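You operate a simulated robot arm through the tools that you are given. There is no shell and no other tool.

Carry out the task below with a simulated robot arm. There is one attempt and no reset: what you move stays moved.

TASK
Change the yellow lens for a round one and check the glow.
Fine: the yellow lens goes in the black tray; switch on once the new one sits; white screen over the board.

The check looks at the end state, three seconds after you hand in, the way a careful person would. Anything else that was tipped, shoved, dropped, spilled or broken makes it a failure.

THE ROBOT
A 6-joint arm with a four-finger gripper, fixed in place. Base frame: the origin is at the foot of the arm, x ahead of it, y to its left, z up; the work surface is at about z = 850. Lengths are in mm, angles in rad, forces in N, time in s.
With the tool pointing down near the work surface it reaches from about 420 to 920 mm from the base axis. Its first joint turns from -2.897 to 2.897 rad. Payload 3.43 kg.
Tool frame: the origin (TCP) lies between the finger pads and is the grasp point; the fingertips stand 30 mm ahead of it; z points along the fingers, y is the line along which they close. The gripper opens to 120 mm. The gripper's body begins 85 mm behind the TCP.
Orientation is told as [roll, pitch, yaw] about the base's x, y, z axes, in that order, counted from this pose: with the fingers straight down and closing along the base's y, the tool's x points along the base's -x, its y along +y and its z along -z.

THE INTERFACE
- The arm moves only by the tool nudge_tool. Its argument "deltas" is a list of rows, each an object (a shift or turn left out is 0, a gripper value left out holds the last) with "linear": the shift along the base's x, y, z in mm, a list of three; "angular": the turn, a rotation vector about the base's x, y, z in degrees, a list of three; "jaw": the gripper command, from -1 (fully open) to 1 (shut), values between in proportion. In form: [{"linear": [x, y, z], "angular": [wx, wy, wz], "jaw": jaw}, ...]. A call has 1 to 20 rows; each row shifts and turns the commanded pose from where the row before left it. Each row takes 0.2 s and may step no farther than 50 mm and 0.15 rad from the row before; otherwise, or with a gripper value out of range, the whole call is refused. A pose out of reach is approached as far as the arm can. The call stops where the force on the tool passes 40 N (or 10 N more than at its start, if that is more) or the arm is blocked; 0.2 s more then pass. The fingers move at their own pace and stop on an object; they squeeze with about 30 N. The grip force told is the motor's: it shows also when the fingers shut on nothing. Time passes only in rows, and 0.2 s behind the last, so rows that do not move let the fingers close. It gives the time, the measured TCP pose, the force on the tool (base axes), the opening and the grip force at its end, in the units of the frame above (readings bear some noise), with the torque about the TCP (base axes, N m) and any sound that the robot's microphone picked up, and new pictures: "pictures" is both (left out), scene, wrist or none.
- Cameras (640 x 400 px; columns grow to the right, rows downward): "scene" is fixed at [221.2, 500, 1647.3]; the picture's right is [-0.72, -0.69, 0.00], its down [-0.53, 0.55, -0.65] and it looks along [0.44, -0.47, -0.76] (base axes); focal length 346 px, centre (320, 200). "wrist" rides on the gripper at [71, -17, -121] in the tool frame; the picture's right is [0.23, 0.97, 0.00], its down [-0.81, 0.19, -0.55] and it looks along [-0.54, 0.13, 0.83] (tool axes); focal length 275 px, centre (320, 200). There is no depth. A picture from a camera that has moved, and an enlarged one, comes with that camera's place and axes in the base frame and with its lens.
- slide_trunk(by): slides the trunk up (or, below 0, down) by that many mm; the arm rides with it, the base frame stays. It gives what a move gives, with no picture.
- inspect(camera, box): a new picture of the part [left, top, right, bottom] of that camera's present view, enlarged. The clock stands still meanwhile.
- finish_job(): hands the job in; it is judged then, once.

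Nothing tells you positions but the pictures and the camera data. Unless the task says otherwise, let go and move clear before handing in.

The tools are called after "Emit:" as name(argument=value, ...) on one line, values as JSON. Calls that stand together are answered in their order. nudge_tool: Moves the arm, as the interface text tells. Its arguments: {"type":"object","properties":{"deltas":{"type":"array","items":{"type":"object","properties":{"linear":{"type":"array","items":{"type":"number"}},"angular":{"type":"array","items":{"type":"number"}},"jaw":{"type":"number"}}}},"pictures":{"type":"string","enum":["both","scene","wrist","none"]}},"required":["deltas"]} The other tools are called the same way: slide_trunk (by) slides the trunk up or down; inspect (camera, box) takes an enlarged picture of a part of a camera's view; finish_job () hands the job in.

At the start:

```text
clock: 0.0
eef_pos: [524.1, 158.6, 1261.5]
tcp_rot: [-0.002, 0.001, 0.0]
force: [0.4, -0.1, 0.6]
moment: [-0.04, 0.01, 0.01]
width: 120.1
finger_force: 0.0
trunk travel left (down, up): [-150.0, 390.0]
```

scene: 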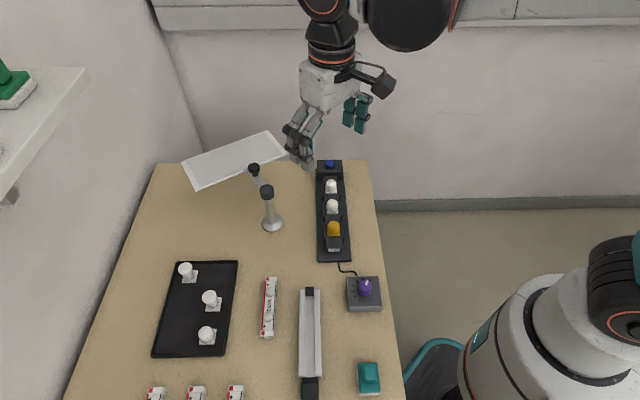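
wrist: 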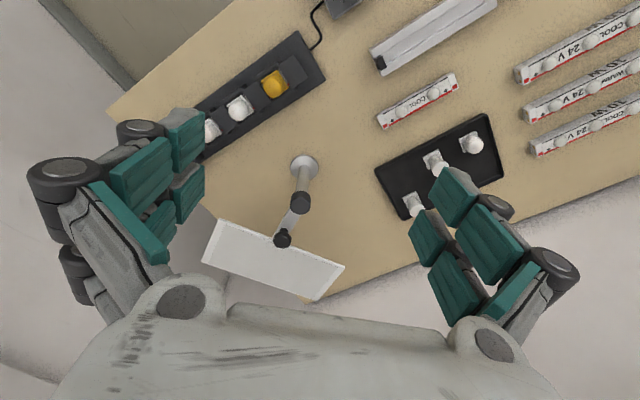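

I see a bench with a black lamp board (two white lenses, one yellow), a black tray holding white lenses, a white screen on an arm, and a control box with a purple knob. I'll look closer at each before moving.

Emit:
inspect(camera="scene", box=[280, 140, 400, 330])

Emit:
inspect(camera="scene", box=[140, 240, 260, 370])

Emit:
inspect(camera="scene", box=[170, 120, 300, 250])

Emit:
inspect(camera="scene", box=[120, 260, 420, 400])

Emit:
inspect(camera="wrist", box=[180, 0, 360, 150])

Emit:
inspect(camera="wrist", box=[360, 80, 540, 240])

```text
2.11 times, centred on (340, 235) of scene
camera zoom: at [221.2, 500.0, 1647.3], right [-0.72, -0.69, 0.0], down [-0.53, 0.55, -0.65], along [0.44, -0.47, -0.76], focal length 729 px, centre (278, 126)
```

zoom: 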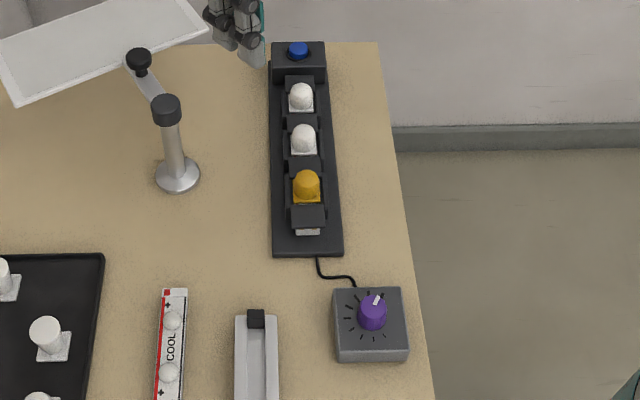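

```text
3.08 times, centred on (200, 305) of scene
camera zoom: at [221.2, 500.0, 1647.3], right [-0.72, -0.69, 0.0], down [-0.53, 0.55, -0.65], along [0.44, -0.47, -0.76], focal length 1065 px, centre (689, -123)
```

zoom: 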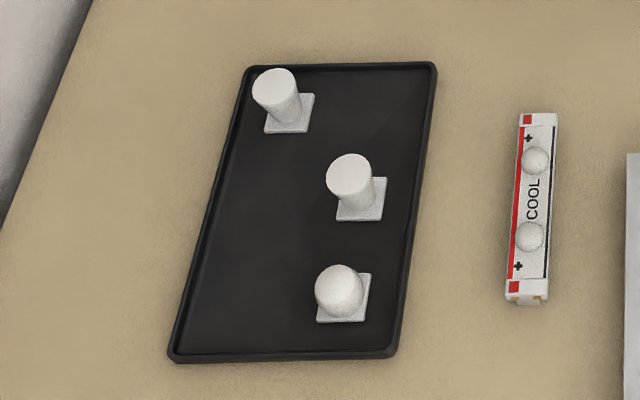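

```text
3.08 times, centred on (235, 185) of scene
camera zoom: at [221.2, 500.0, 1647.3], right [-0.72, -0.69, 0.0], down [-0.53, 0.55, -0.65], along [0.44, -0.47, -0.76], focal length 1065 px, centre (582, 246)
```

zoom: 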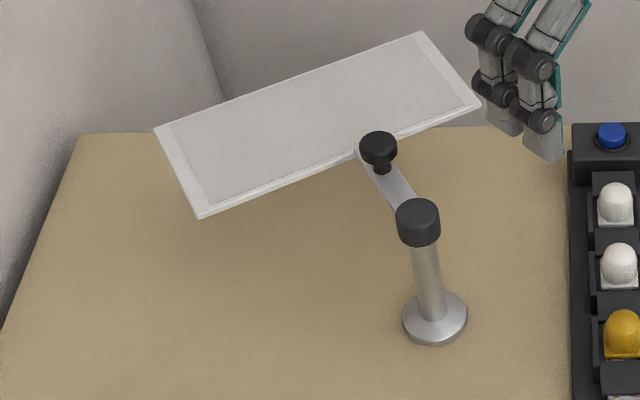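

```text
2.13 times, centred on (270, 330) of scene
camera zoom: at [221.2, 500.0, 1647.3], right [-0.72, -0.69, 0.0], down [-0.53, 0.55, -0.65], along [0.44, -0.47, -0.76], focal length 739 px, centre (427, -77)
```

zoom: 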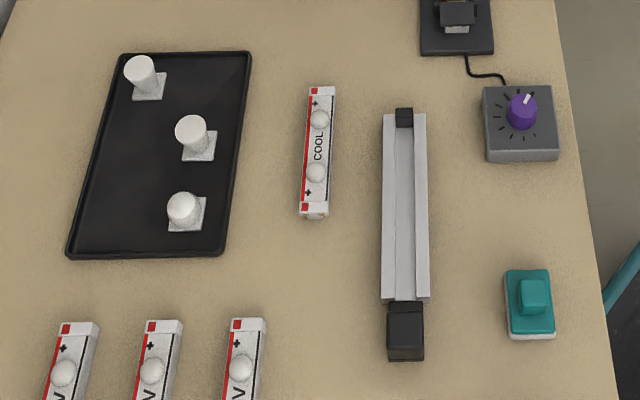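

```text
2.67 times, centred on (270, 75) of wrist
camera zoom: at [453.6, 140.9, 1379.8], right [-0.23, 0.97, 0.0], down [0.81, 0.19, 0.55], along [0.54, 0.13, -0.83], focal length 734 px, centre (453, 533)
```

zoom: 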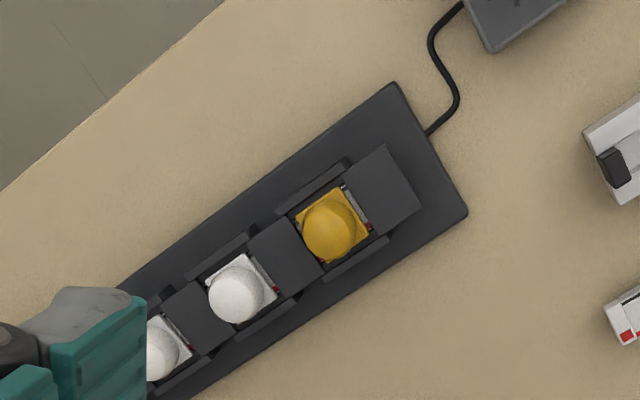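

```text
2.50 times, centred on (450, 160) of wrist
camera zoom: at [453.6, 140.9, 1379.8], right [-0.23, 0.97, 0.0], down [0.81, 0.19, 0.55], along [0.54, 0.13, -0.83], focal length 688 px, centre (-5, 300)
```

zoom: 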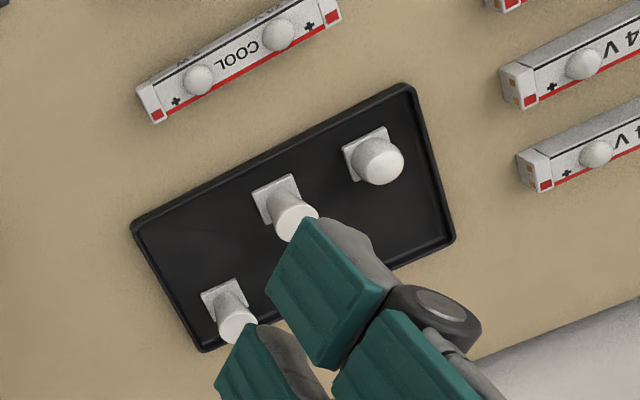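

The yellow lens sits at about (562, 85) on a board running at 45°. The only dome-topped spare is the nearest one in the tray, and the blue button and purple knob are both candidate switches. I'll move above the yellow lens for a closer look.

Emit:
nudge_tool(deltas=[{"linear": [8, -15, -40]}, {"linear": [8, -15, -40]}, {"linear": [8, -15, -40]}, {"linear": [8, -15, -40]}, {"linear": [6, -14, -30]}, {}])

```text
clock: 1.4
eef_pos: [562.8, 82.6, 1068.4]
tcp_rot: [-0.001, 0.0, 0.0]
force: [-0.9, 0.7, 0.4]
moment: [0.01, 0.04, 0.01]
width: 120.4
finger_force: 0.0
trunk travel left (down, up): [-150.0, 390.0]
camera wrist: at [492.6, 65.2, 1188.6], right [-0.23, 0.97, 0.0], down [0.81, 0.19, 0.55], along [0.54, 0.13, -0.83], focal length 275 px, centre (320, 200)
```

scene: 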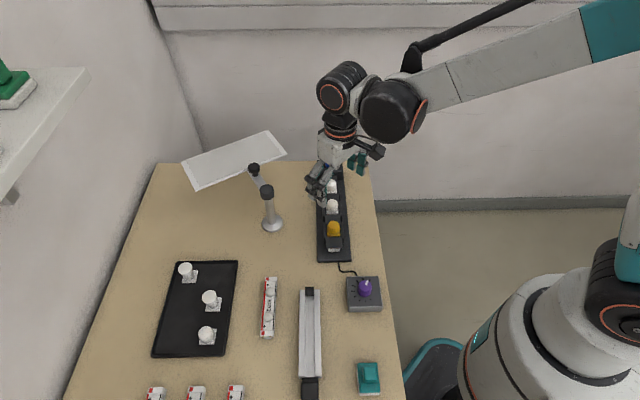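
wrist: 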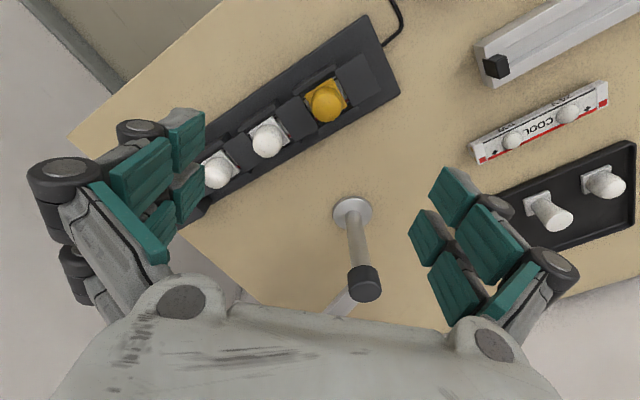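

Emit:
inspect(camera="wrist", box=[240, 20, 420, 170])

Emit:
inspect(camera="wrist", box=[460, 130, 640, 250])

Emit:
inspect(camera="scene", box=[300, 200, 400, 320])

Emit:
inspect(camera="scene", box=[340, 340, 400, 400])

```text
2.67 times, centred on (330, 95) of wrist
camera zoom: at [492.6, 65.2, 1188.6], right [-0.23, 0.97, 0.0], down [0.81, 0.19, 0.55], along [0.54, 0.13, -0.83], focal length 734 px, centre (293, 480)
```

zoom: 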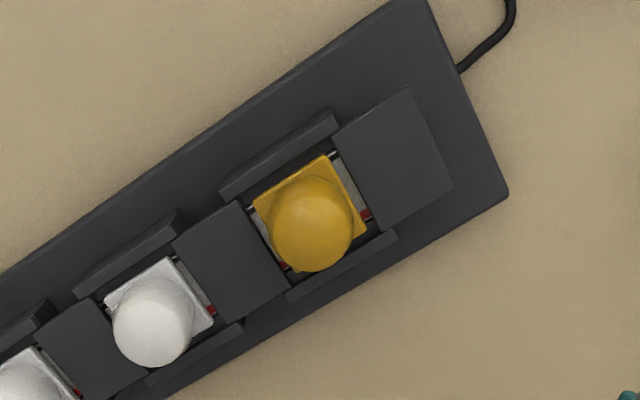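

```text
3.33 times, centred on (550, 190) of wrist
camera zoom: at [492.6, 65.2, 1188.6], right [-0.23, 0.97, 0.0], down [0.81, 0.19, 0.55], along [0.54, 0.13, -0.83], focal length 918 px, centre (-447, 233)
```

zoom: 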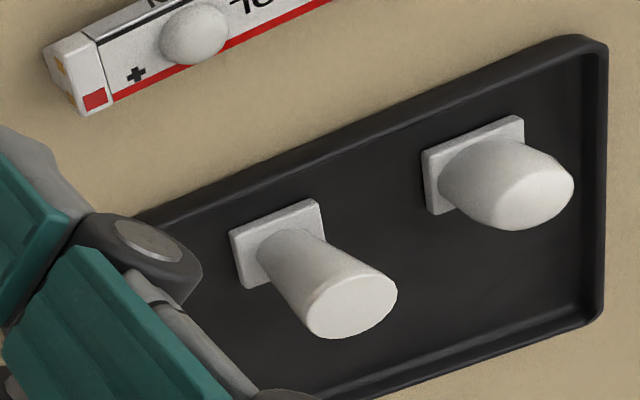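

```text
3.33 times, centred on (350, 260) of scene
camera zoom: at [221.2, 500.0, 1647.3], right [-0.72, -0.69, 0.0], down [-0.53, 0.55, -0.65], along [0.44, -0.47, -0.76], focal length 1154 px, centre (220, 0)
```

zoom: 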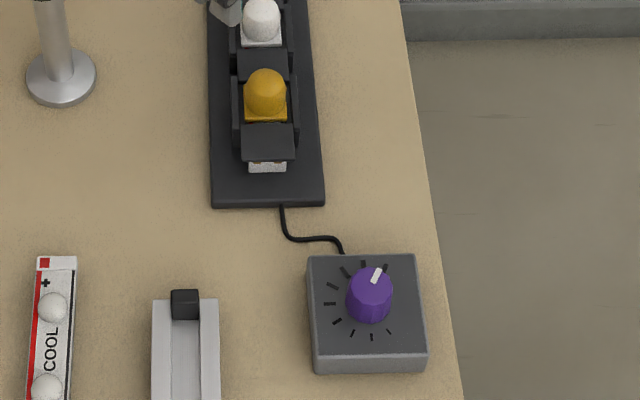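

```text
6.67 times, centred on (370, 370) of scene
camera zoom: at [221.2, 500.0, 1647.3], right [-0.72, -0.69, 0.0], down [-0.53, 0.55, -0.65], along [0.44, -0.47, -0.76], focal length 2308 px, centre (-13, -933)
```

zoom: 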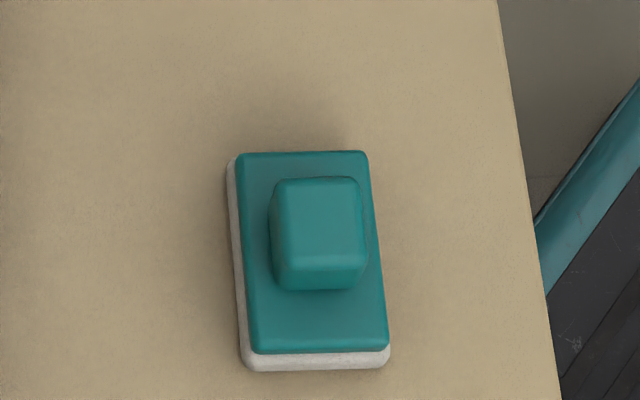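

The yellow lens seats on a square base between dark blocks and side rails over an LED bar. The teal item looks like an eraser, and the purple knob like a dimmer already turned up. I'll turn the gripper square to the board and go lower to measure.

Emit:
nudge_tool(deltas=[{"angular": [0, 0, -7.5], "linear": [0, 1, -12]}, {"angular": [0, 0, -7.5], "linear": [0, 1, -12]}, {"angular": [0, 0, -7.5], "linear": [0, 1, -12]}, {"angular": [0, 0, -7.5], "linear": [0, 1, -12]}, {"angular": [0, 0, -7.5], "linear": [0, 1, -12]}, {"angular": [0, 0, -7.5], "linear": [0, 1, -8]}, {}])

```text
clock: 3.0
eef_pos: [563.0, 89.6, 1003.9]
tcp_rot: [-0.001, 0.001, -0.788]
force: [0.2, -0.1, -0.1]
moment: [-0.01, -0.03, -0.01]
width: 120.0
finger_force: 0.1
trunk travel left (down, up): [-150.0, 390.0]
camera wrist: at [500.7, 128.0, 1122.4], right [0.53, 0.85, 0.0], down [0.71, -0.44, 0.55], along [0.47, -0.29, -0.83], focal length 275 px, centre (320, 200)
```

scene: 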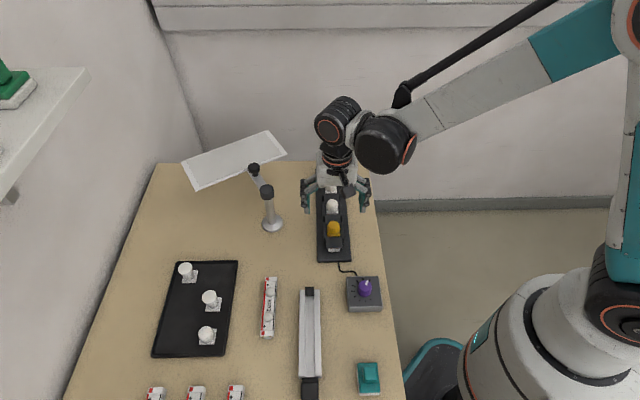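
wrist: 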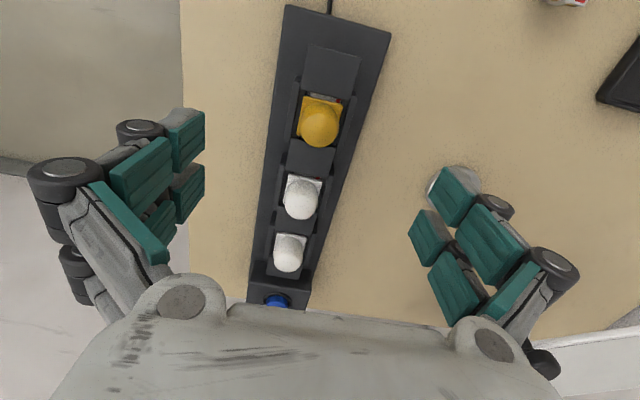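

Emit:
inspect(camera="wrist", box=[260, 30, 380, 180])

Emit:
inspect(camera="wrist", box=[230, 160, 350, 310])

```text
2.67 times, centred on (320, 105) of wrist
camera zoom: at [500.7, 128.0, 1122.4], right [0.53, 0.85, 0.0], down [0.71, -0.44, 0.55], along [0.47, -0.29, -0.83], focal length 734 px, centre (320, 453)
```

zoom: 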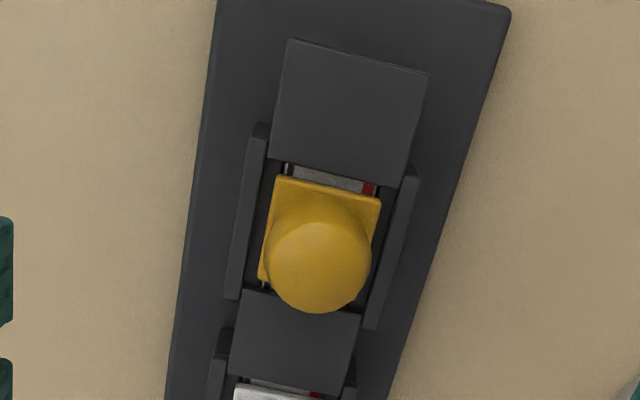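

```text
2.67 times, centred on (290, 235) of wrist
camera zoom: at [500.7, 128.0, 1122.4], right [0.53, 0.85, 0.0], down [0.71, -0.44, 0.55], along [0.47, -0.29, -0.83], focal length 734 px, centre (400, 107)
```

zoom: 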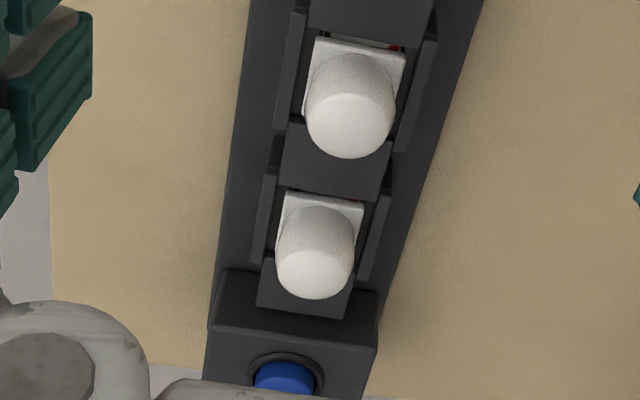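

The yellow base is about 36 mm square, centred near (568, 86), with the dome top near z 911. I want the rail and block heights, so I'll back off and tilt the camera for a flatter view along the board.

Emit:
nudge_tool(deltas=[{"angular": [-4.7, -4.7, 0], "linear": [-13, 13, 0]}, {"angular": [-4.7, -4.7, 0], "linear": [-13, 13, 0]}, {"angular": [-4.7, -4.7, 0], "linear": [-13, 13, 0]}, {"angular": [-4.7, -4.7, 0], "linear": [-13, 13, -5]}, {"angular": [-4.7, -4.7, 0], "linear": [-13, 13, -5]}, {"angular": [-4.7, -4.7, 0], "linear": [-13, 13, -5]}, {}])

```text
clock: 4.6
eef_pos: [485.5, 167.5, 988.0]
tcp_rot: [0.0, -0.698, -0.785]
force: [0.4, 0.0, 0.4]
moment: [-0.01, -0.01, 0.01]
width: 119.8
finger_force: 0.1
trunk travel left (down, up): [-150.0, 390.0]
camera wrist: at [380.1, 249.1, 1032.8], right [0.56, 0.81, -0.15], down [0.32, -0.05, 0.94], along [0.76, -0.58, -0.29], focal length 275 px, centre (320, 200)
```

scene: 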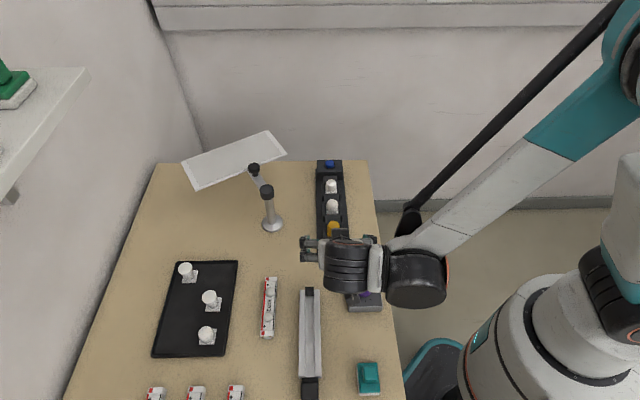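
wrist: 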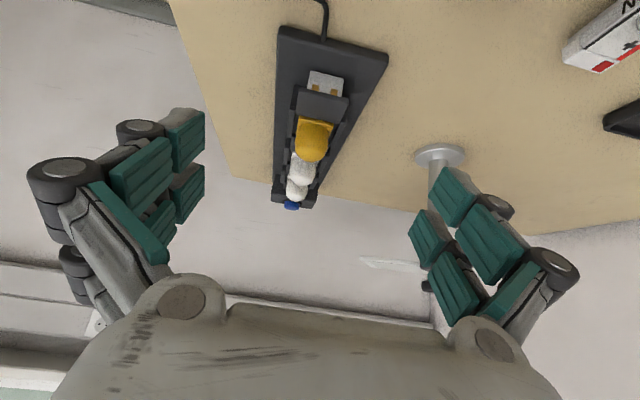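

Emit:
inspect(camera="wrist", box=[260, 15, 400, 220])

Emit:
inspect(camera="wrist", box=[280, 60, 360, 160])

Emit:
inspect(camera="wrist", box=[340, 130, 480, 330])

```text
1.95 times, centred on (330, 118) of wrist
camera zoom: at [380.1, 249.1, 1032.8], right [0.56, 0.81, -0.15], down [0.32, -0.05, 0.94], along [0.76, -0.58, -0.29], focal length 537 px, centre (300, 361)
```

zoom: 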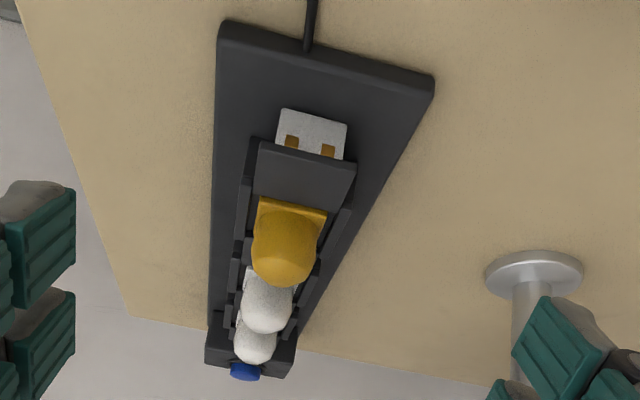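

```text
4.00 times, centred on (320, 110) of wrist
camera zoom: at [380.1, 249.1, 1032.8], right [0.56, 0.81, -0.15], down [0.32, -0.05, 0.94], along [0.76, -0.58, -0.29], focal length 1101 px, centre (320, 560)
```

zoom: 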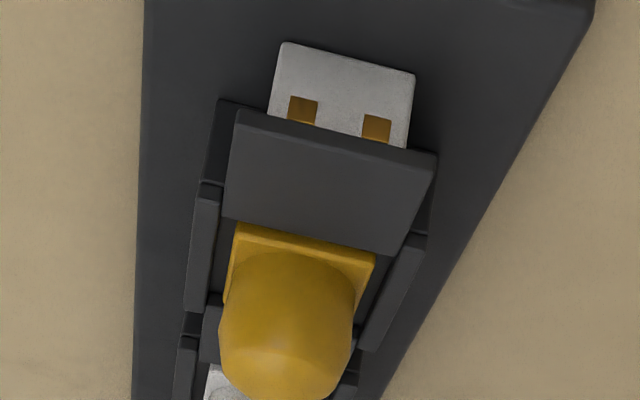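

```text
2.00 times, centred on (410, 230) of wrist
camera zoom: at [380.1, 249.1, 1032.8], right [0.56, 0.81, -0.15], down [0.32, -0.05, 0.94], along [0.76, -0.58, -0.29], focal length 551 px, centre (140, 140)
```

zoom: 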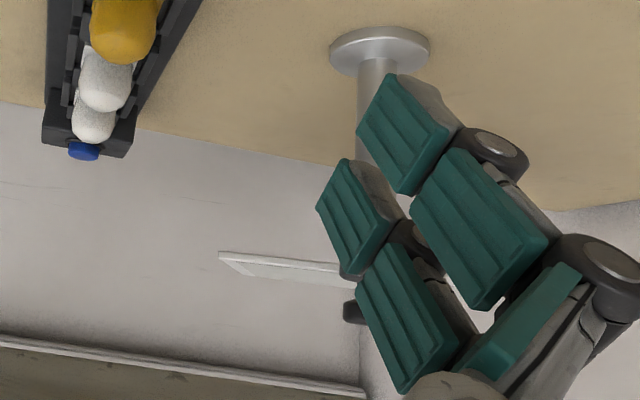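

The blocks and lens base tops are both near z 888–890, and the dome runs from there to about 926 at roughly 31 mm diameter. The fingertips can close at z≈894, so I'll straighten up over the yellow lens.

Emit:
nudge_tool(deltas=[{"angular": [4.71, 4.71, 0], "linear": [12.8, -13, 0]}, {"angular": [4.71, 4.71, 0], "linear": [12.8, -13, 0]}, {"angular": [4.71, 4.71, 0], "linear": [12.8, -13, 0]}, {"angular": [4.71, 4.71, 0], "linear": [12.8, -13, 0]}, {"angular": [4.71, 4.71, 0], "linear": [12.8, -13, 0], "jaw": 0}, {"angular": [4.71, 4.71, 0], "linear": [12.8, -13, -8], "jaw": 0}, {"jaw": 0}])

```text
clock: 6.2
eef_pos: [562.0, 88.4, 979.2]
tcp_rot: [0.0, 0.004, -0.786]
force: [-0.1, -0.2, 0.7]
moment: [0.03, 0.02, -0.04]
width: 59.8
finger_force: 0.1
trunk travel left (down, up): [-150.0, 390.0]
camera wrist: at [499.7, 127.1, 1099.2], right [0.52, 0.85, 0.0], down [0.71, -0.44, 0.55], along [0.47, -0.29, -0.83], focal length 275 px, centre (320, 200)
```

scene: 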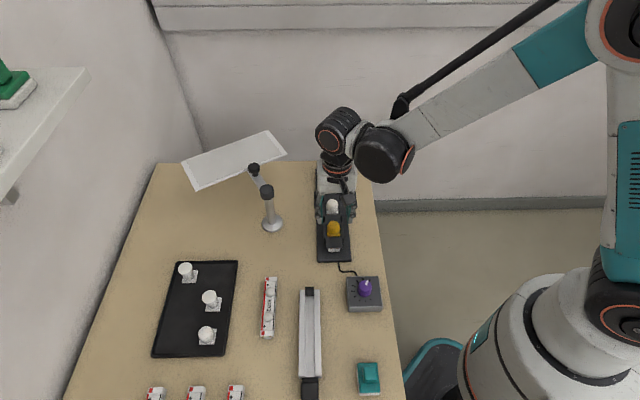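
wrist: 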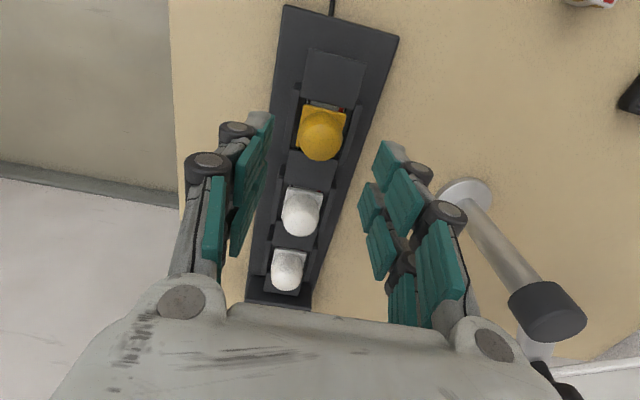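

Emit:
nudge_tool(deltas=[{"linear": [0, 1, -20], "jaw": 0}, {"linear": [0, 0, -20], "jaw": 0}, {"linear": [0, 0, -8], "jaw": 0}, {"jaw": 0}])

Emit:
inspect(camera="wrist", box=[220, 80, 420, 240])

Emit:
inspect(camera="scene", box=[290, 170, 380, 270])

```text
clock: 7.2
eef_pos: [560.8, 90.7, 931.4]
tcp_rot: [0.001, 0.002, -0.786]
force: [0.2, 0.2, 0.7]
moment: [0.03, -0.02, -0.01]
width: 60.1
finger_force: 0.0
trunk travel left (down, up): [-150.0, 390.0]
camera wrist: at [499.1, 129.5, 1050.3], right [0.52, 0.85, 0.0], down [0.71, -0.44, 0.55], along [0.47, -0.29, -0.83], focal length 275 px, centre (320, 200)
```

scene: 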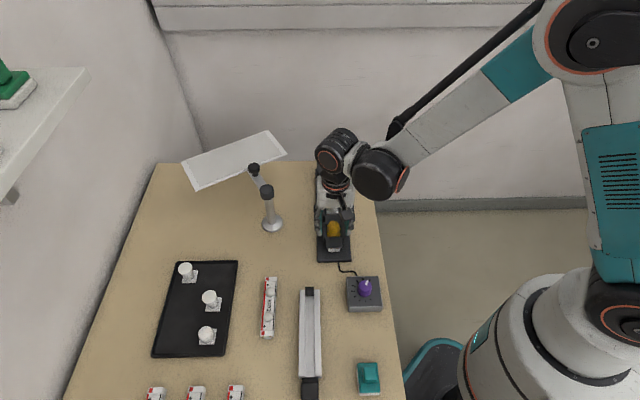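
wrist: 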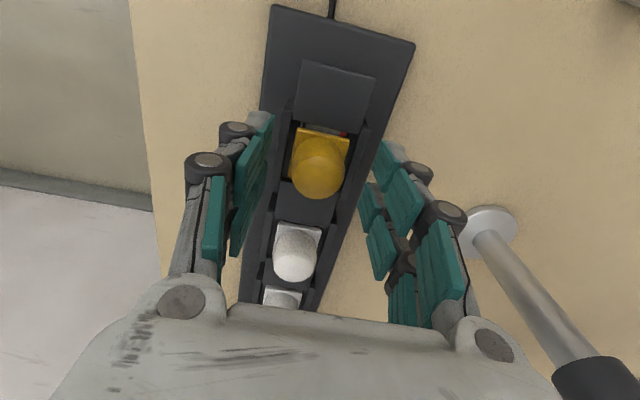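

```text
2.50 times, centred on (320, 160) of wrist
camera zoom: at [499.1, 129.5, 1050.3], right [0.52, 0.85, 0.0], down [0.71, -0.44, 0.55], along [0.47, -0.29, -0.83], focal length 688 px, centre (320, 300)
```

zoom: 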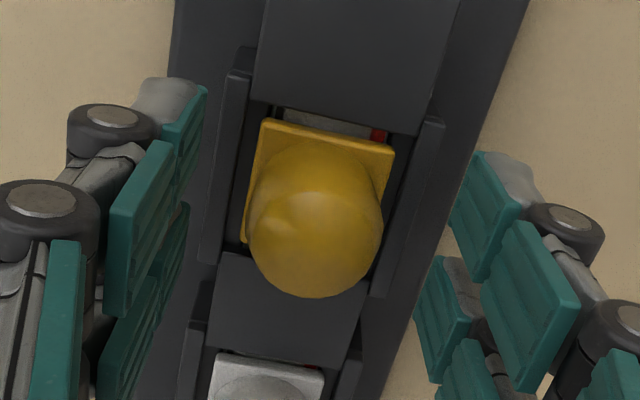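

```text
4.00 times, centred on (335, 220) of scene
camera zoom: at [221.2, 500.0, 1647.3], right [-0.72, -0.69, 0.0], down [-0.53, 0.55, -0.65], along [0.44, -0.47, -0.76], focal length 1385 px, centre (260, 120)
```

zoom: 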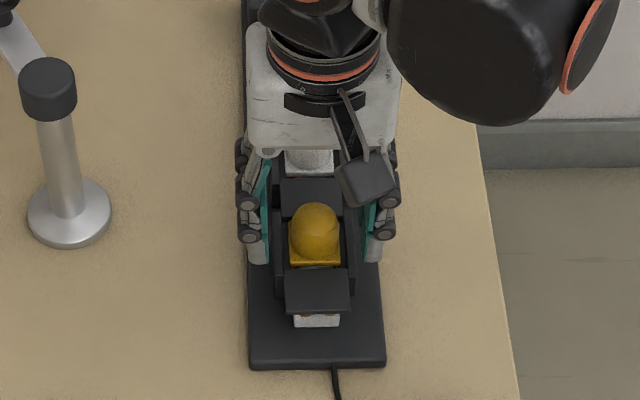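

The dome is centred between the fingers to about 1 mm. I'll go down a little more so the tips stay just above the rails, then close.

Emit:
nudge_tool(deltas=[{"linear": [0.5, -0.5, -6], "jaw": 0}, {"jaw": 0.4}, {"jaw": 0.6}, {"jaw": 1}, {"jaw": 1}, {"jaw": 1}])

Emit:
inspect(camera="wrist", box=[220, 80, 420, 240])

Emit:
inspect(camera="scene", box=[290, 170, 380, 270])

```text
clock: 8.6
eef_pos: [560.5, 90.7, 925.3]
tcp_rot: [0.001, 0.001, -0.785]
force: [-0.7, -0.9, -0.3]
moment: [0.02, 0.02, 0.03]
width: 29.1
finger_force: 30.4
trunk travel left (down, up): [-150.0, 390.0]
camera wrist: at [499.2, 128.8, 1044.5], right [0.53, 0.85, 0.0], down [0.71, -0.44, 0.55], along [0.47, -0.29, -0.83], focal length 275 px, centre (320, 200)
```

scene: 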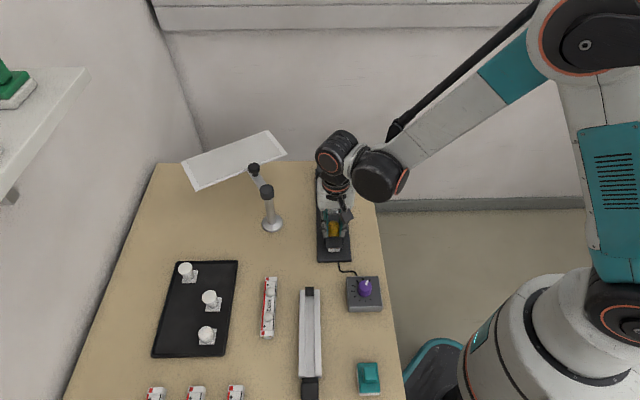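
wrist: 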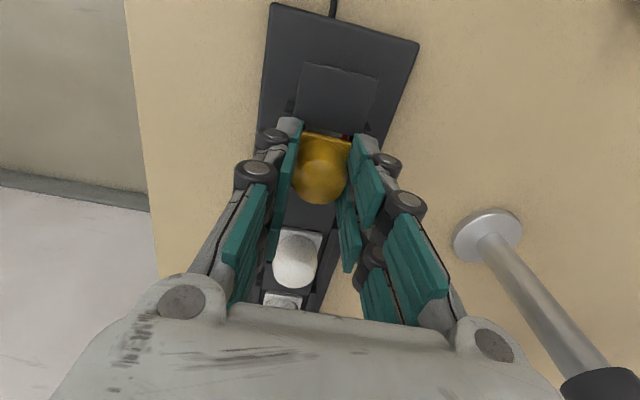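

```text
2.50 times, centred on (320, 160) of wrist
camera zoom: at [499.2, 128.8, 1044.5], right [0.53, 0.85, 0.0], down [0.71, -0.44, 0.55], along [0.47, -0.29, -0.83], focal length 688 px, centre (320, 300)
```

zoom: 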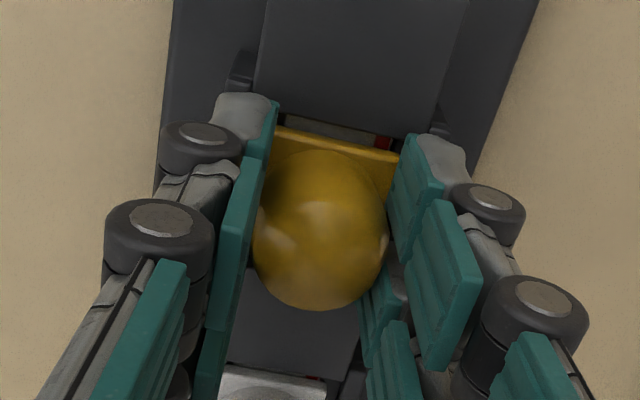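

```text
4.00 times, centred on (335, 220) of scene
camera zoom: at [221.2, 500.0, 1647.3], right [-0.72, -0.69, 0.0], down [-0.53, 0.55, -0.65], along [0.44, -0.47, -0.76], focal length 1385 px, centre (260, 120)
```

zoom: 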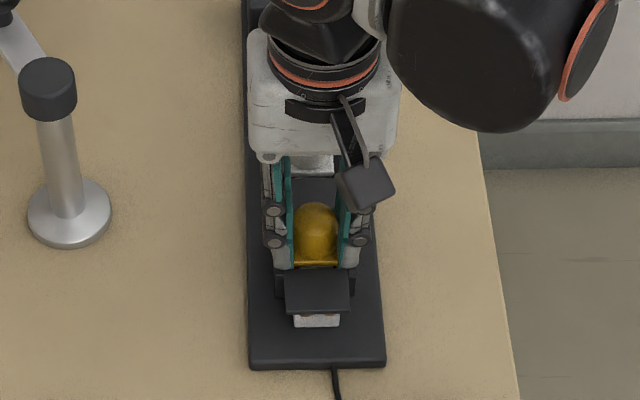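

The lens is gripped at 29 mm. I'll lift it straight up slowly and watch the force.

Emit:
nudge_tool(deltas=[{"linear": [0, 0, 3], "jaw": 1}, {"linear": [0, 0, 4], "jaw": 1}, {"linear": [0, 0, 6], "jaw": 1}, {"linear": [0, 0, 10], "jaw": 1}, {"jaw": 1}])

Emit:
inspect(camera="scene", box=[290, 170, 380, 270])

Emit:
inspect(camera="wrist", box=[220, 80, 420, 240])

```text
clock: 9.8
eef_pos: [561.6, 90.1, 948.5]
tcp_rot: [0.0, 0.002, -0.785]
force: [-0.7, -0.1, 0.1]
moment: [-0.02, 0.01, 0.0]
width: 0.0
finger_force: 29.6
trunk travel left (down, up): [-150.0, 390.0]
camera wrist: at [499.9, 128.6, 1068.4], right [0.53, 0.85, 0.0], down [0.71, -0.44, 0.55], along [0.47, -0.29, -0.83], focal length 275 px, centre (320, 200)
```

scene: 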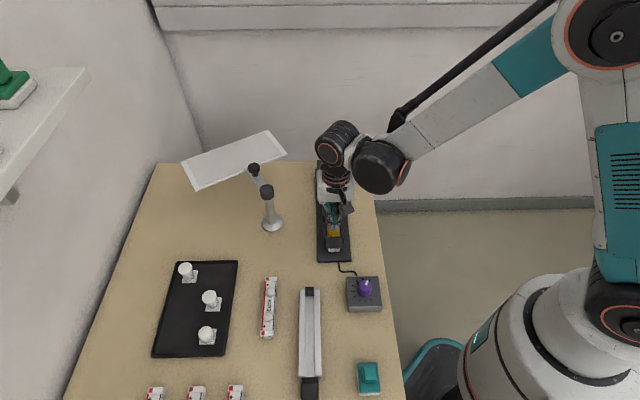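
wrist: 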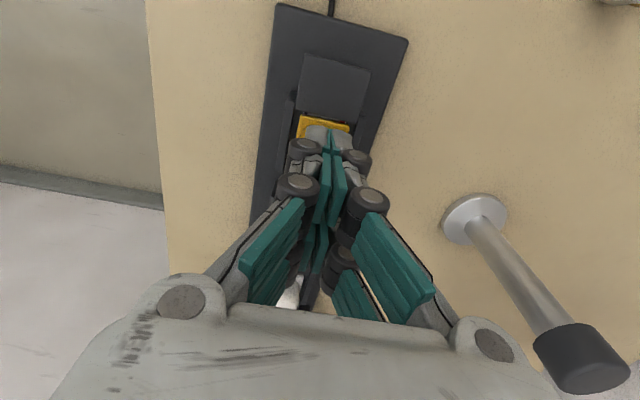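

```text
4.00 times, centred on (335, 220) of scene
camera zoom: at [221.2, 500.0, 1647.3], right [-0.72, -0.69, 0.0], down [-0.53, 0.55, -0.65], along [0.44, -0.47, -0.76], focal length 1385 px, centre (260, 120)
```

zoom: 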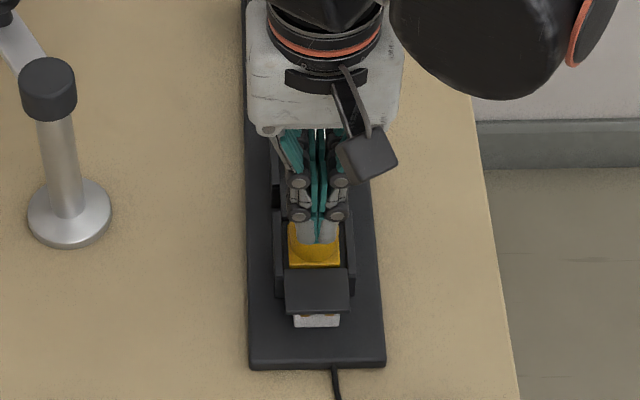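

```text
2.50 times, centred on (320, 160) of wrist
camera zoom: at [499.9, 128.6, 1068.4], right [0.53, 0.85, 0.0], down [0.71, -0.44, 0.55], along [0.47, -0.29, -0.83], focal length 688 px, centre (320, 300)
```

zoom: 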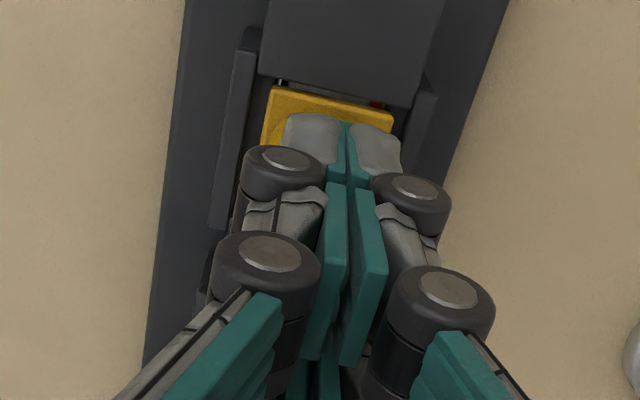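

The fingers slipped off the dome and the lens stayed put, so it sits lower than I estimated or is held in. I'll open and find the real clearance with small downward steps.

Emit:
nudge_tool(deltas=[{"jaw": 0.2}, {"jaw": 0.2}, {"linear": [0.4, -0.4, -10], "jaw": 0.2}, {"linear": [0, 0, -10], "jaw": 0.2}, {"linear": [0, 0, -3], "jaw": 0.2}, {"jaw": 0.2}])

Emit:
inspect(camera="wrist", box=[220, 80, 420, 240])

```text
clock: 11.2
eef_pos: [561.9, 89.4, 924.9]
tcp_rot: [-0.001, -0.001, -0.786]
force: [0.7, 0.6, 0.9]
moment: [-0.01, 0.0, 0.03]
width: 47.8
finger_force: 0.0
trunk travel left (down, up): [-150.0, 390.0]
camera wrist: at [501.0, 128.0, 1044.6], right [0.53, 0.85, 0.0], down [0.71, -0.44, 0.55], along [0.47, -0.29, -0.83], focal length 275 px, centre (320, 200)
```

scene: 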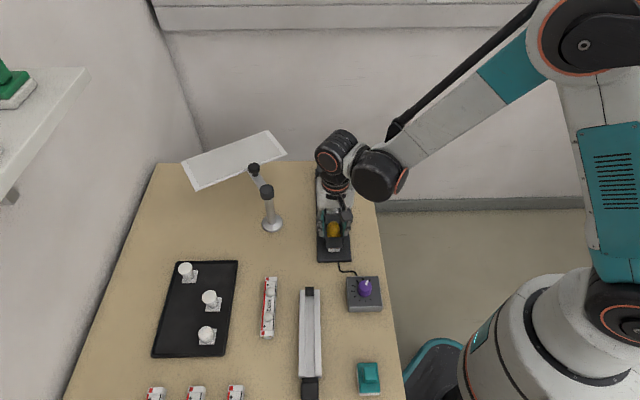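
wrist: 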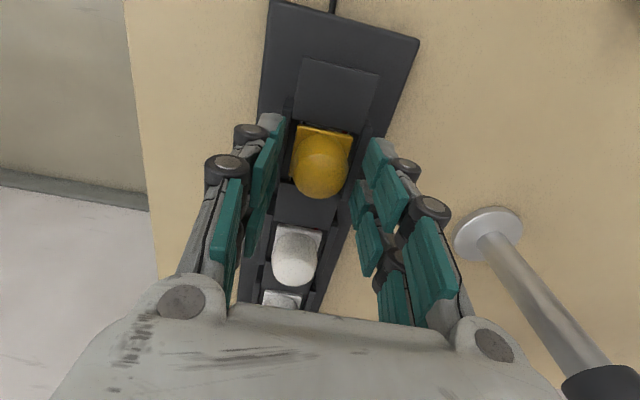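

```text
2.50 times, centred on (320, 160) of wrist
camera zoom: at [501.0, 128.0, 1044.6], right [0.53, 0.85, 0.0], down [0.71, -0.44, 0.55], along [0.47, -0.29, -0.83], focal length 688 px, centre (320, 300)
```

zoom: 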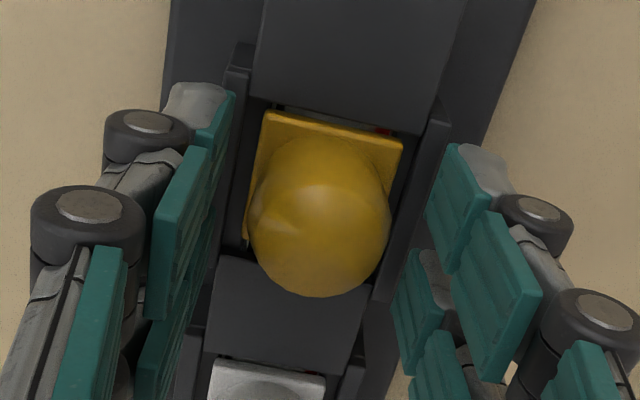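

Emit:
nudge_tool(deltas=[{"linear": [0, 0, -1.5], "jaw": 0.2}, {"linear": [0, 0, -1.5], "jaw": 0.2}, {"jaw": 0.2}], pictures="none")

Emit:
nudge_tool(deltas=[{"linear": [0, 0, -1.5], "jaw": 0.2}, {"linear": [0, 0, -1.5], "jaw": 0.2}, {"jaw": 0.2}], pictures="none")

```text
clock: 12.0
eef_pos: [562.0, 89.4, 921.9]
tcp_rot: [0.0, 0.001, -0.787]
force: [-0.1, 0.0, 0.3]
moment: [0.0, 0.0, -0.03]
width: 48.1
finger_force: 0.1
trunk travel left (down, up): [-150.0, 390.0]
```

```text
clock: 12.8
eef_pos: [562.1, 90.3, 918.5]
tcp_rot: [-0.002, 0.0, -0.786]
force: [1.5, -0.4, 5.2]
moment: [-0.12, -0.09, -0.01]
width: 48.1
finger_force: 0.0
trunk travel left (down, up): [-150.0, 390.0]
```

The tips touch the rail tops at TCP z≈919, so I can grip 5 mm lower than before. I'll back up 1 mm, close, and lift in tiny steps.

Emit:
nudge_tool(deltas=[{"linear": [0, -0.5, 1.3], "jaw": 0.2}, {"jaw": 0.5}, {"jaw": 1}, {"jaw": 1}, {"jaw": 1}], pictures="none")

Emit:
nudge_tool(deltas=[{"linear": [0, 0, 1], "jaw": 1}], pictures="none")

Emit:
nudge_tool(deltas=[{"linear": [0, 0, 1], "jaw": 1}], pictures="wrist")

Emit:
inspect(camera="wrist", box=[220, 80, 420, 240])

```text
clock: 14.0
eef_pos: [561.9, 89.0, 921.4]
tcp_rot: [0.0, 0.004, -0.785]
force: [1.1, 0.0, 7.2]
moment: [0.01, -0.04, 0.03]
width: 28.2
finger_force: 30.4
trunk travel left (down, up): [-150.0, 390.0]
```

```text
clock: 14.4
eef_pos: [562.2, 89.7, 922.0]
tcp_rot: [0.0, 0.003, -0.785]
force: [0.4, -0.6, -0.4]
moment: [0.0, -0.02, 0.01]
width: 28.1
finger_force: 29.8
trunk travel left (down, up): [-150.0, 390.0]
```

```text
clock: 14.8
eef_pos: [562.6, 89.6, 922.1]
tcp_rot: [0.0, 0.003, -0.786]
force: [-0.2, -0.8, -1.0]
moment: [0.0, -0.01, 0.0]
width: 28.4
finger_force: 30.0
trunk travel left (down, up): [-150.0, 390.0]
camera wrist: at [500.7, 128.3, 1042.2], right [0.53, 0.85, 0.0], down [0.71, -0.44, 0.55], along [0.47, -0.29, -0.83], focal length 275 px, centre (320, 200)
```

wrist: 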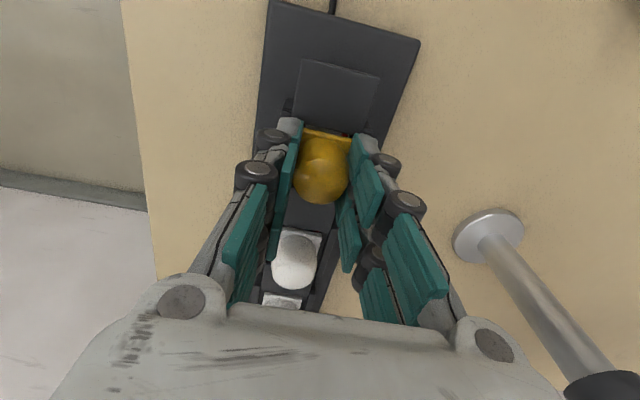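

```text
2.50 times, centred on (320, 160) of wrist
camera zoom: at [500.7, 128.3, 1042.2], right [0.53, 0.85, 0.0], down [0.71, -0.44, 0.55], along [0.47, -0.29, -0.83], focal length 688 px, centre (320, 300)
```

zoom: 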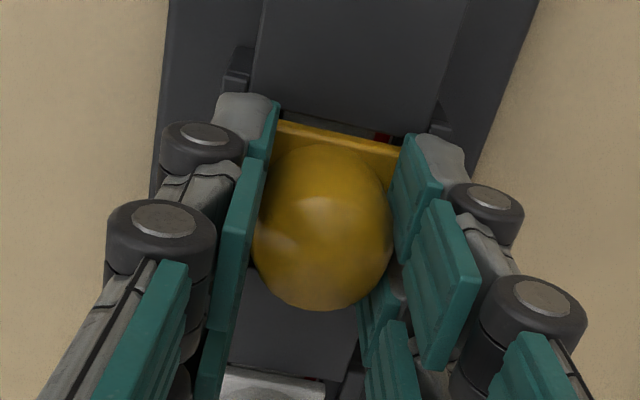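

Emit:
nudge_tool(deltas=[{"linear": [0, 0, 1], "jaw": 1}], pictures="none")

Emit:
nudge_tool(deltas=[{"linear": [0, 0, 1], "jaw": 1}], pictures="none")

Emit:
nudge_tool(deltas=[{"linear": [0, 0, 1], "jaw": 1}], pictures="none")

Emit:
nudge_tool(deltas=[{"linear": [0, 0, 1], "jaw": 1}], pictures="both")

Emit:
inspect(camera="wrist", box=[220, 80, 420, 240])

Emit:
inspect(camera="scene", box=[290, 170, 380, 270])

```text
clock: 15.2
eef_pos: [562.7, 88.8, 924.5]
tcp_rot: [-0.001, 0.002, -0.786]
force: [-0.6, 0.9, 0.4]
moment: [0.03, -0.02, -0.05]
width: 28.1
finger_force: 30.2
trunk travel left (down, up): [-150.0, 390.0]
```

```text
clock: 15.6
eef_pos: [562.9, 89.7, 924.1]
tcp_rot: [0.001, 0.002, -0.786]
force: [-0.3, -0.2, 0.0]
moment: [0.03, -0.05, 0.01]
width: 28.4
finger_force: 30.1
trunk travel left (down, up): [-150.0, 390.0]
```

```text
clock: 16.0
eef_pos: [561.7, 90.1, 925.2]
tcp_rot: [0.0, 0.0, -0.785]
force: [0.4, -1.0, 0.2]
moment: [0.01, 0.02, -0.01]
width: 28.3
finger_force: 29.7
trunk travel left (down, up): [-150.0, 390.0]
```

```text
clock: 16.4
eef_pos: [561.6, 89.8, 927.8]
tcp_rot: [0.0, 0.002, -0.785]
force: [-0.9, 0.6, -0.6]
moment: [0.01, 0.01, 0.0]
width: 28.2
finger_force: 30.3
trunk travel left (down, up): [-150.0, 390.0]
camera wrist: at [500.5, 128.2, 1046.0], right [0.53, 0.85, 0.0], down [0.71, -0.44, 0.55], along [0.47, -0.29, -0.83], focal length 275 px, centre (320, 200)
```

scene: 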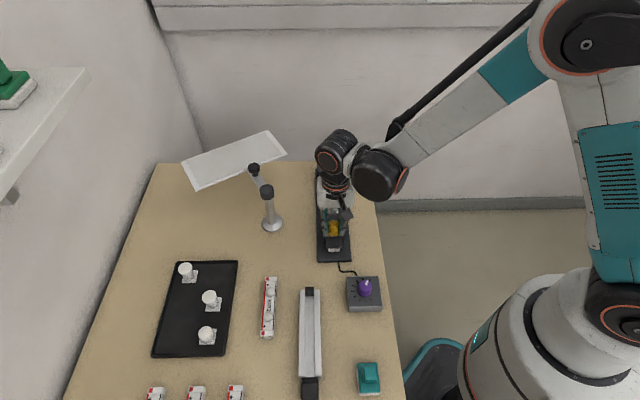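
wrist: 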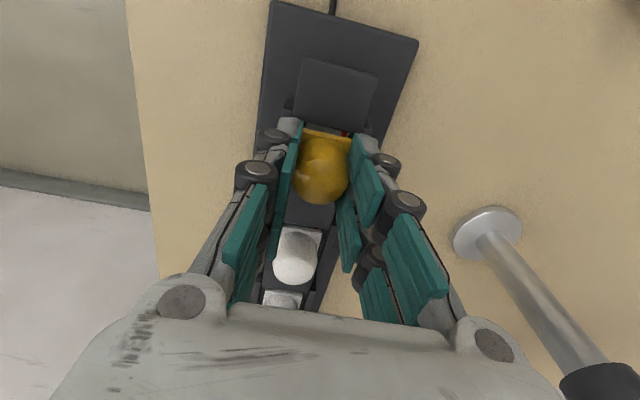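

```text
2.50 times, centred on (320, 160) of wrist
camera zoom: at [500.5, 128.2, 1046.0], right [0.53, 0.85, 0.0], down [0.71, -0.44, 0.55], along [0.47, -0.29, -0.83], focal length 688 px, centre (320, 300)
```

zoom: 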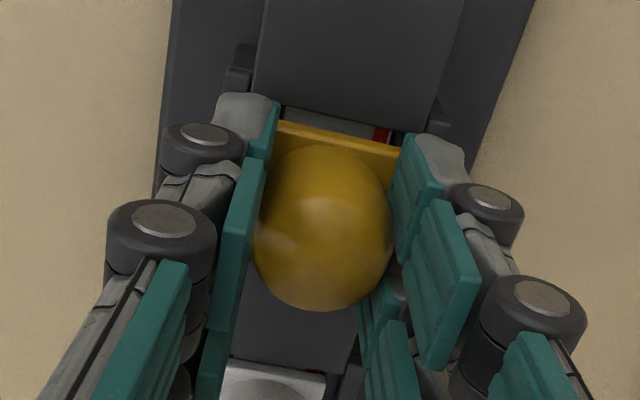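

```text
4.00 times, centred on (335, 220) of scene
camera zoom: at [221.2, 500.0, 1647.3], right [-0.72, -0.69, 0.0], down [-0.53, 0.55, -0.65], along [0.44, -0.47, -0.76], focal length 1385 px, centre (260, 120)
```

zoom: 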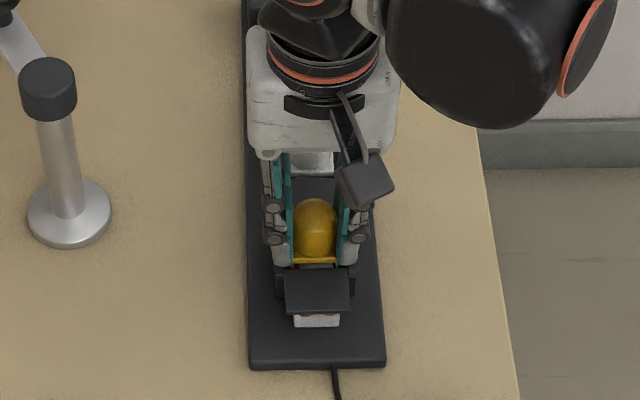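

The lens is lifting out now. I'll raise it clear, then carry it to the free area of the tray near (660, 508).

Emit:
nudge_tool(deltas=[{"linear": [0, 0, 1.5], "jaw": 1}, {"linear": [0, 0, 2], "jaw": 1}, {"linear": [0, 0, 3], "jaw": 1}, {"linear": [0, 0, 5], "jaw": 1}, {"linear": [0, 0, 10], "jaw": 1}, {"linear": [0, 0, 15], "jaw": 1}, {"linear": [0, 0, 20], "jaw": 1}, {"linear": [0, 0, 18], "jaw": 1}, {"jaw": 1}])

Emit:
inspect(camera="scene", box=[290, 140, 380, 270])

Emit:
inspect(camera="wrist", box=[220, 60, 420, 220])

```text
clock: 18.4
eef_pos: [561.7, 89.3, 1001.4]
tcp_rot: [0.0, 0.001, -0.786]
force: [-0.2, -0.7, -0.1]
moment: [-0.05, -0.01, -0.01]
width: 28.1
finger_force: 30.2
trunk travel left (down, up): [-150.0, 390.0]
camera wrist: at [499.9, 128.4, 1121.2], right [0.53, 0.85, 0.0], down [0.71, -0.44, 0.55], along [0.47, -0.29, -0.83], focal length 275 px, centre (320, 200)
```

scene: 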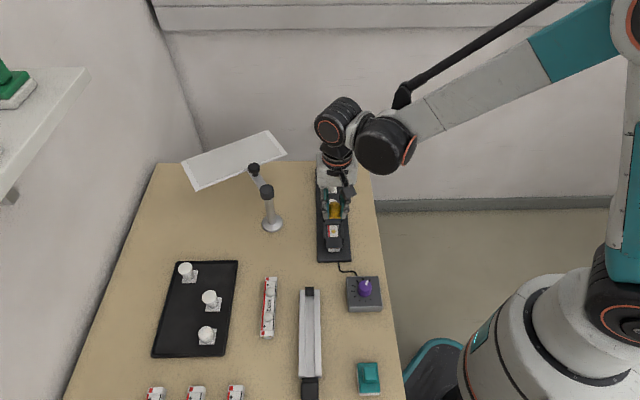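
wrist: 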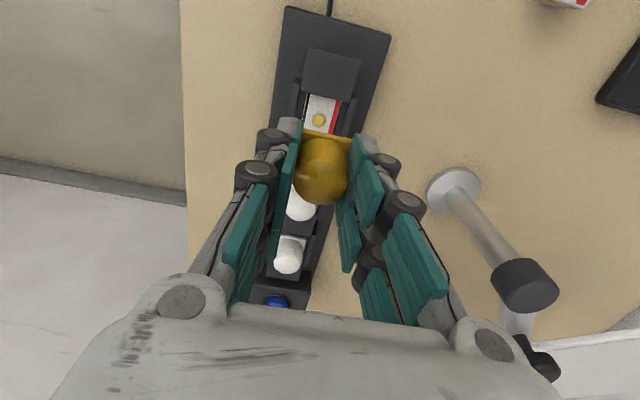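

```text
3.08 times, centred on (335, 205) of scene
camera zoom: at [221.2, 500.0, 1647.3], right [-0.72, -0.69, 0.0], down [-0.53, 0.55, -0.65], along [0.44, -0.47, -0.76], focal length 1065 px, centre (274, 185)
```

zoom: 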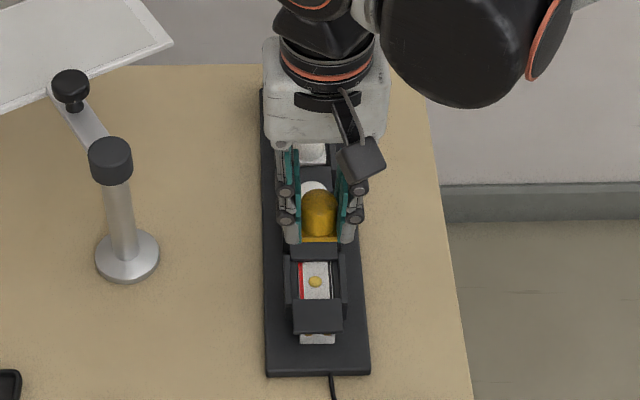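

```text
2.50 times, centred on (320, 140) of wrist
camera zoom: at [499.9, 128.4, 1121.2], right [0.53, 0.85, 0.0], down [0.71, -0.44, 0.55], along [0.47, -0.29, -0.83], focal length 688 px, centre (320, 350)
```

zoom: 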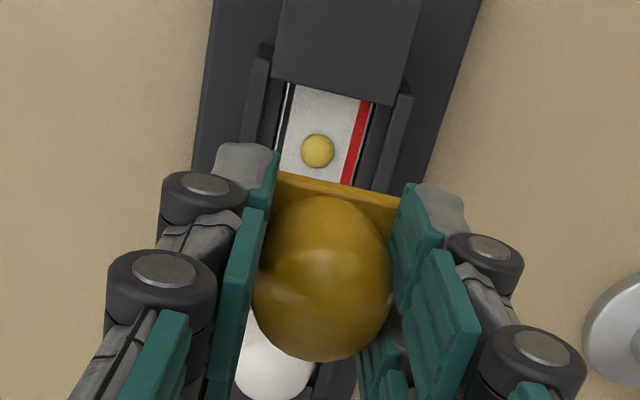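

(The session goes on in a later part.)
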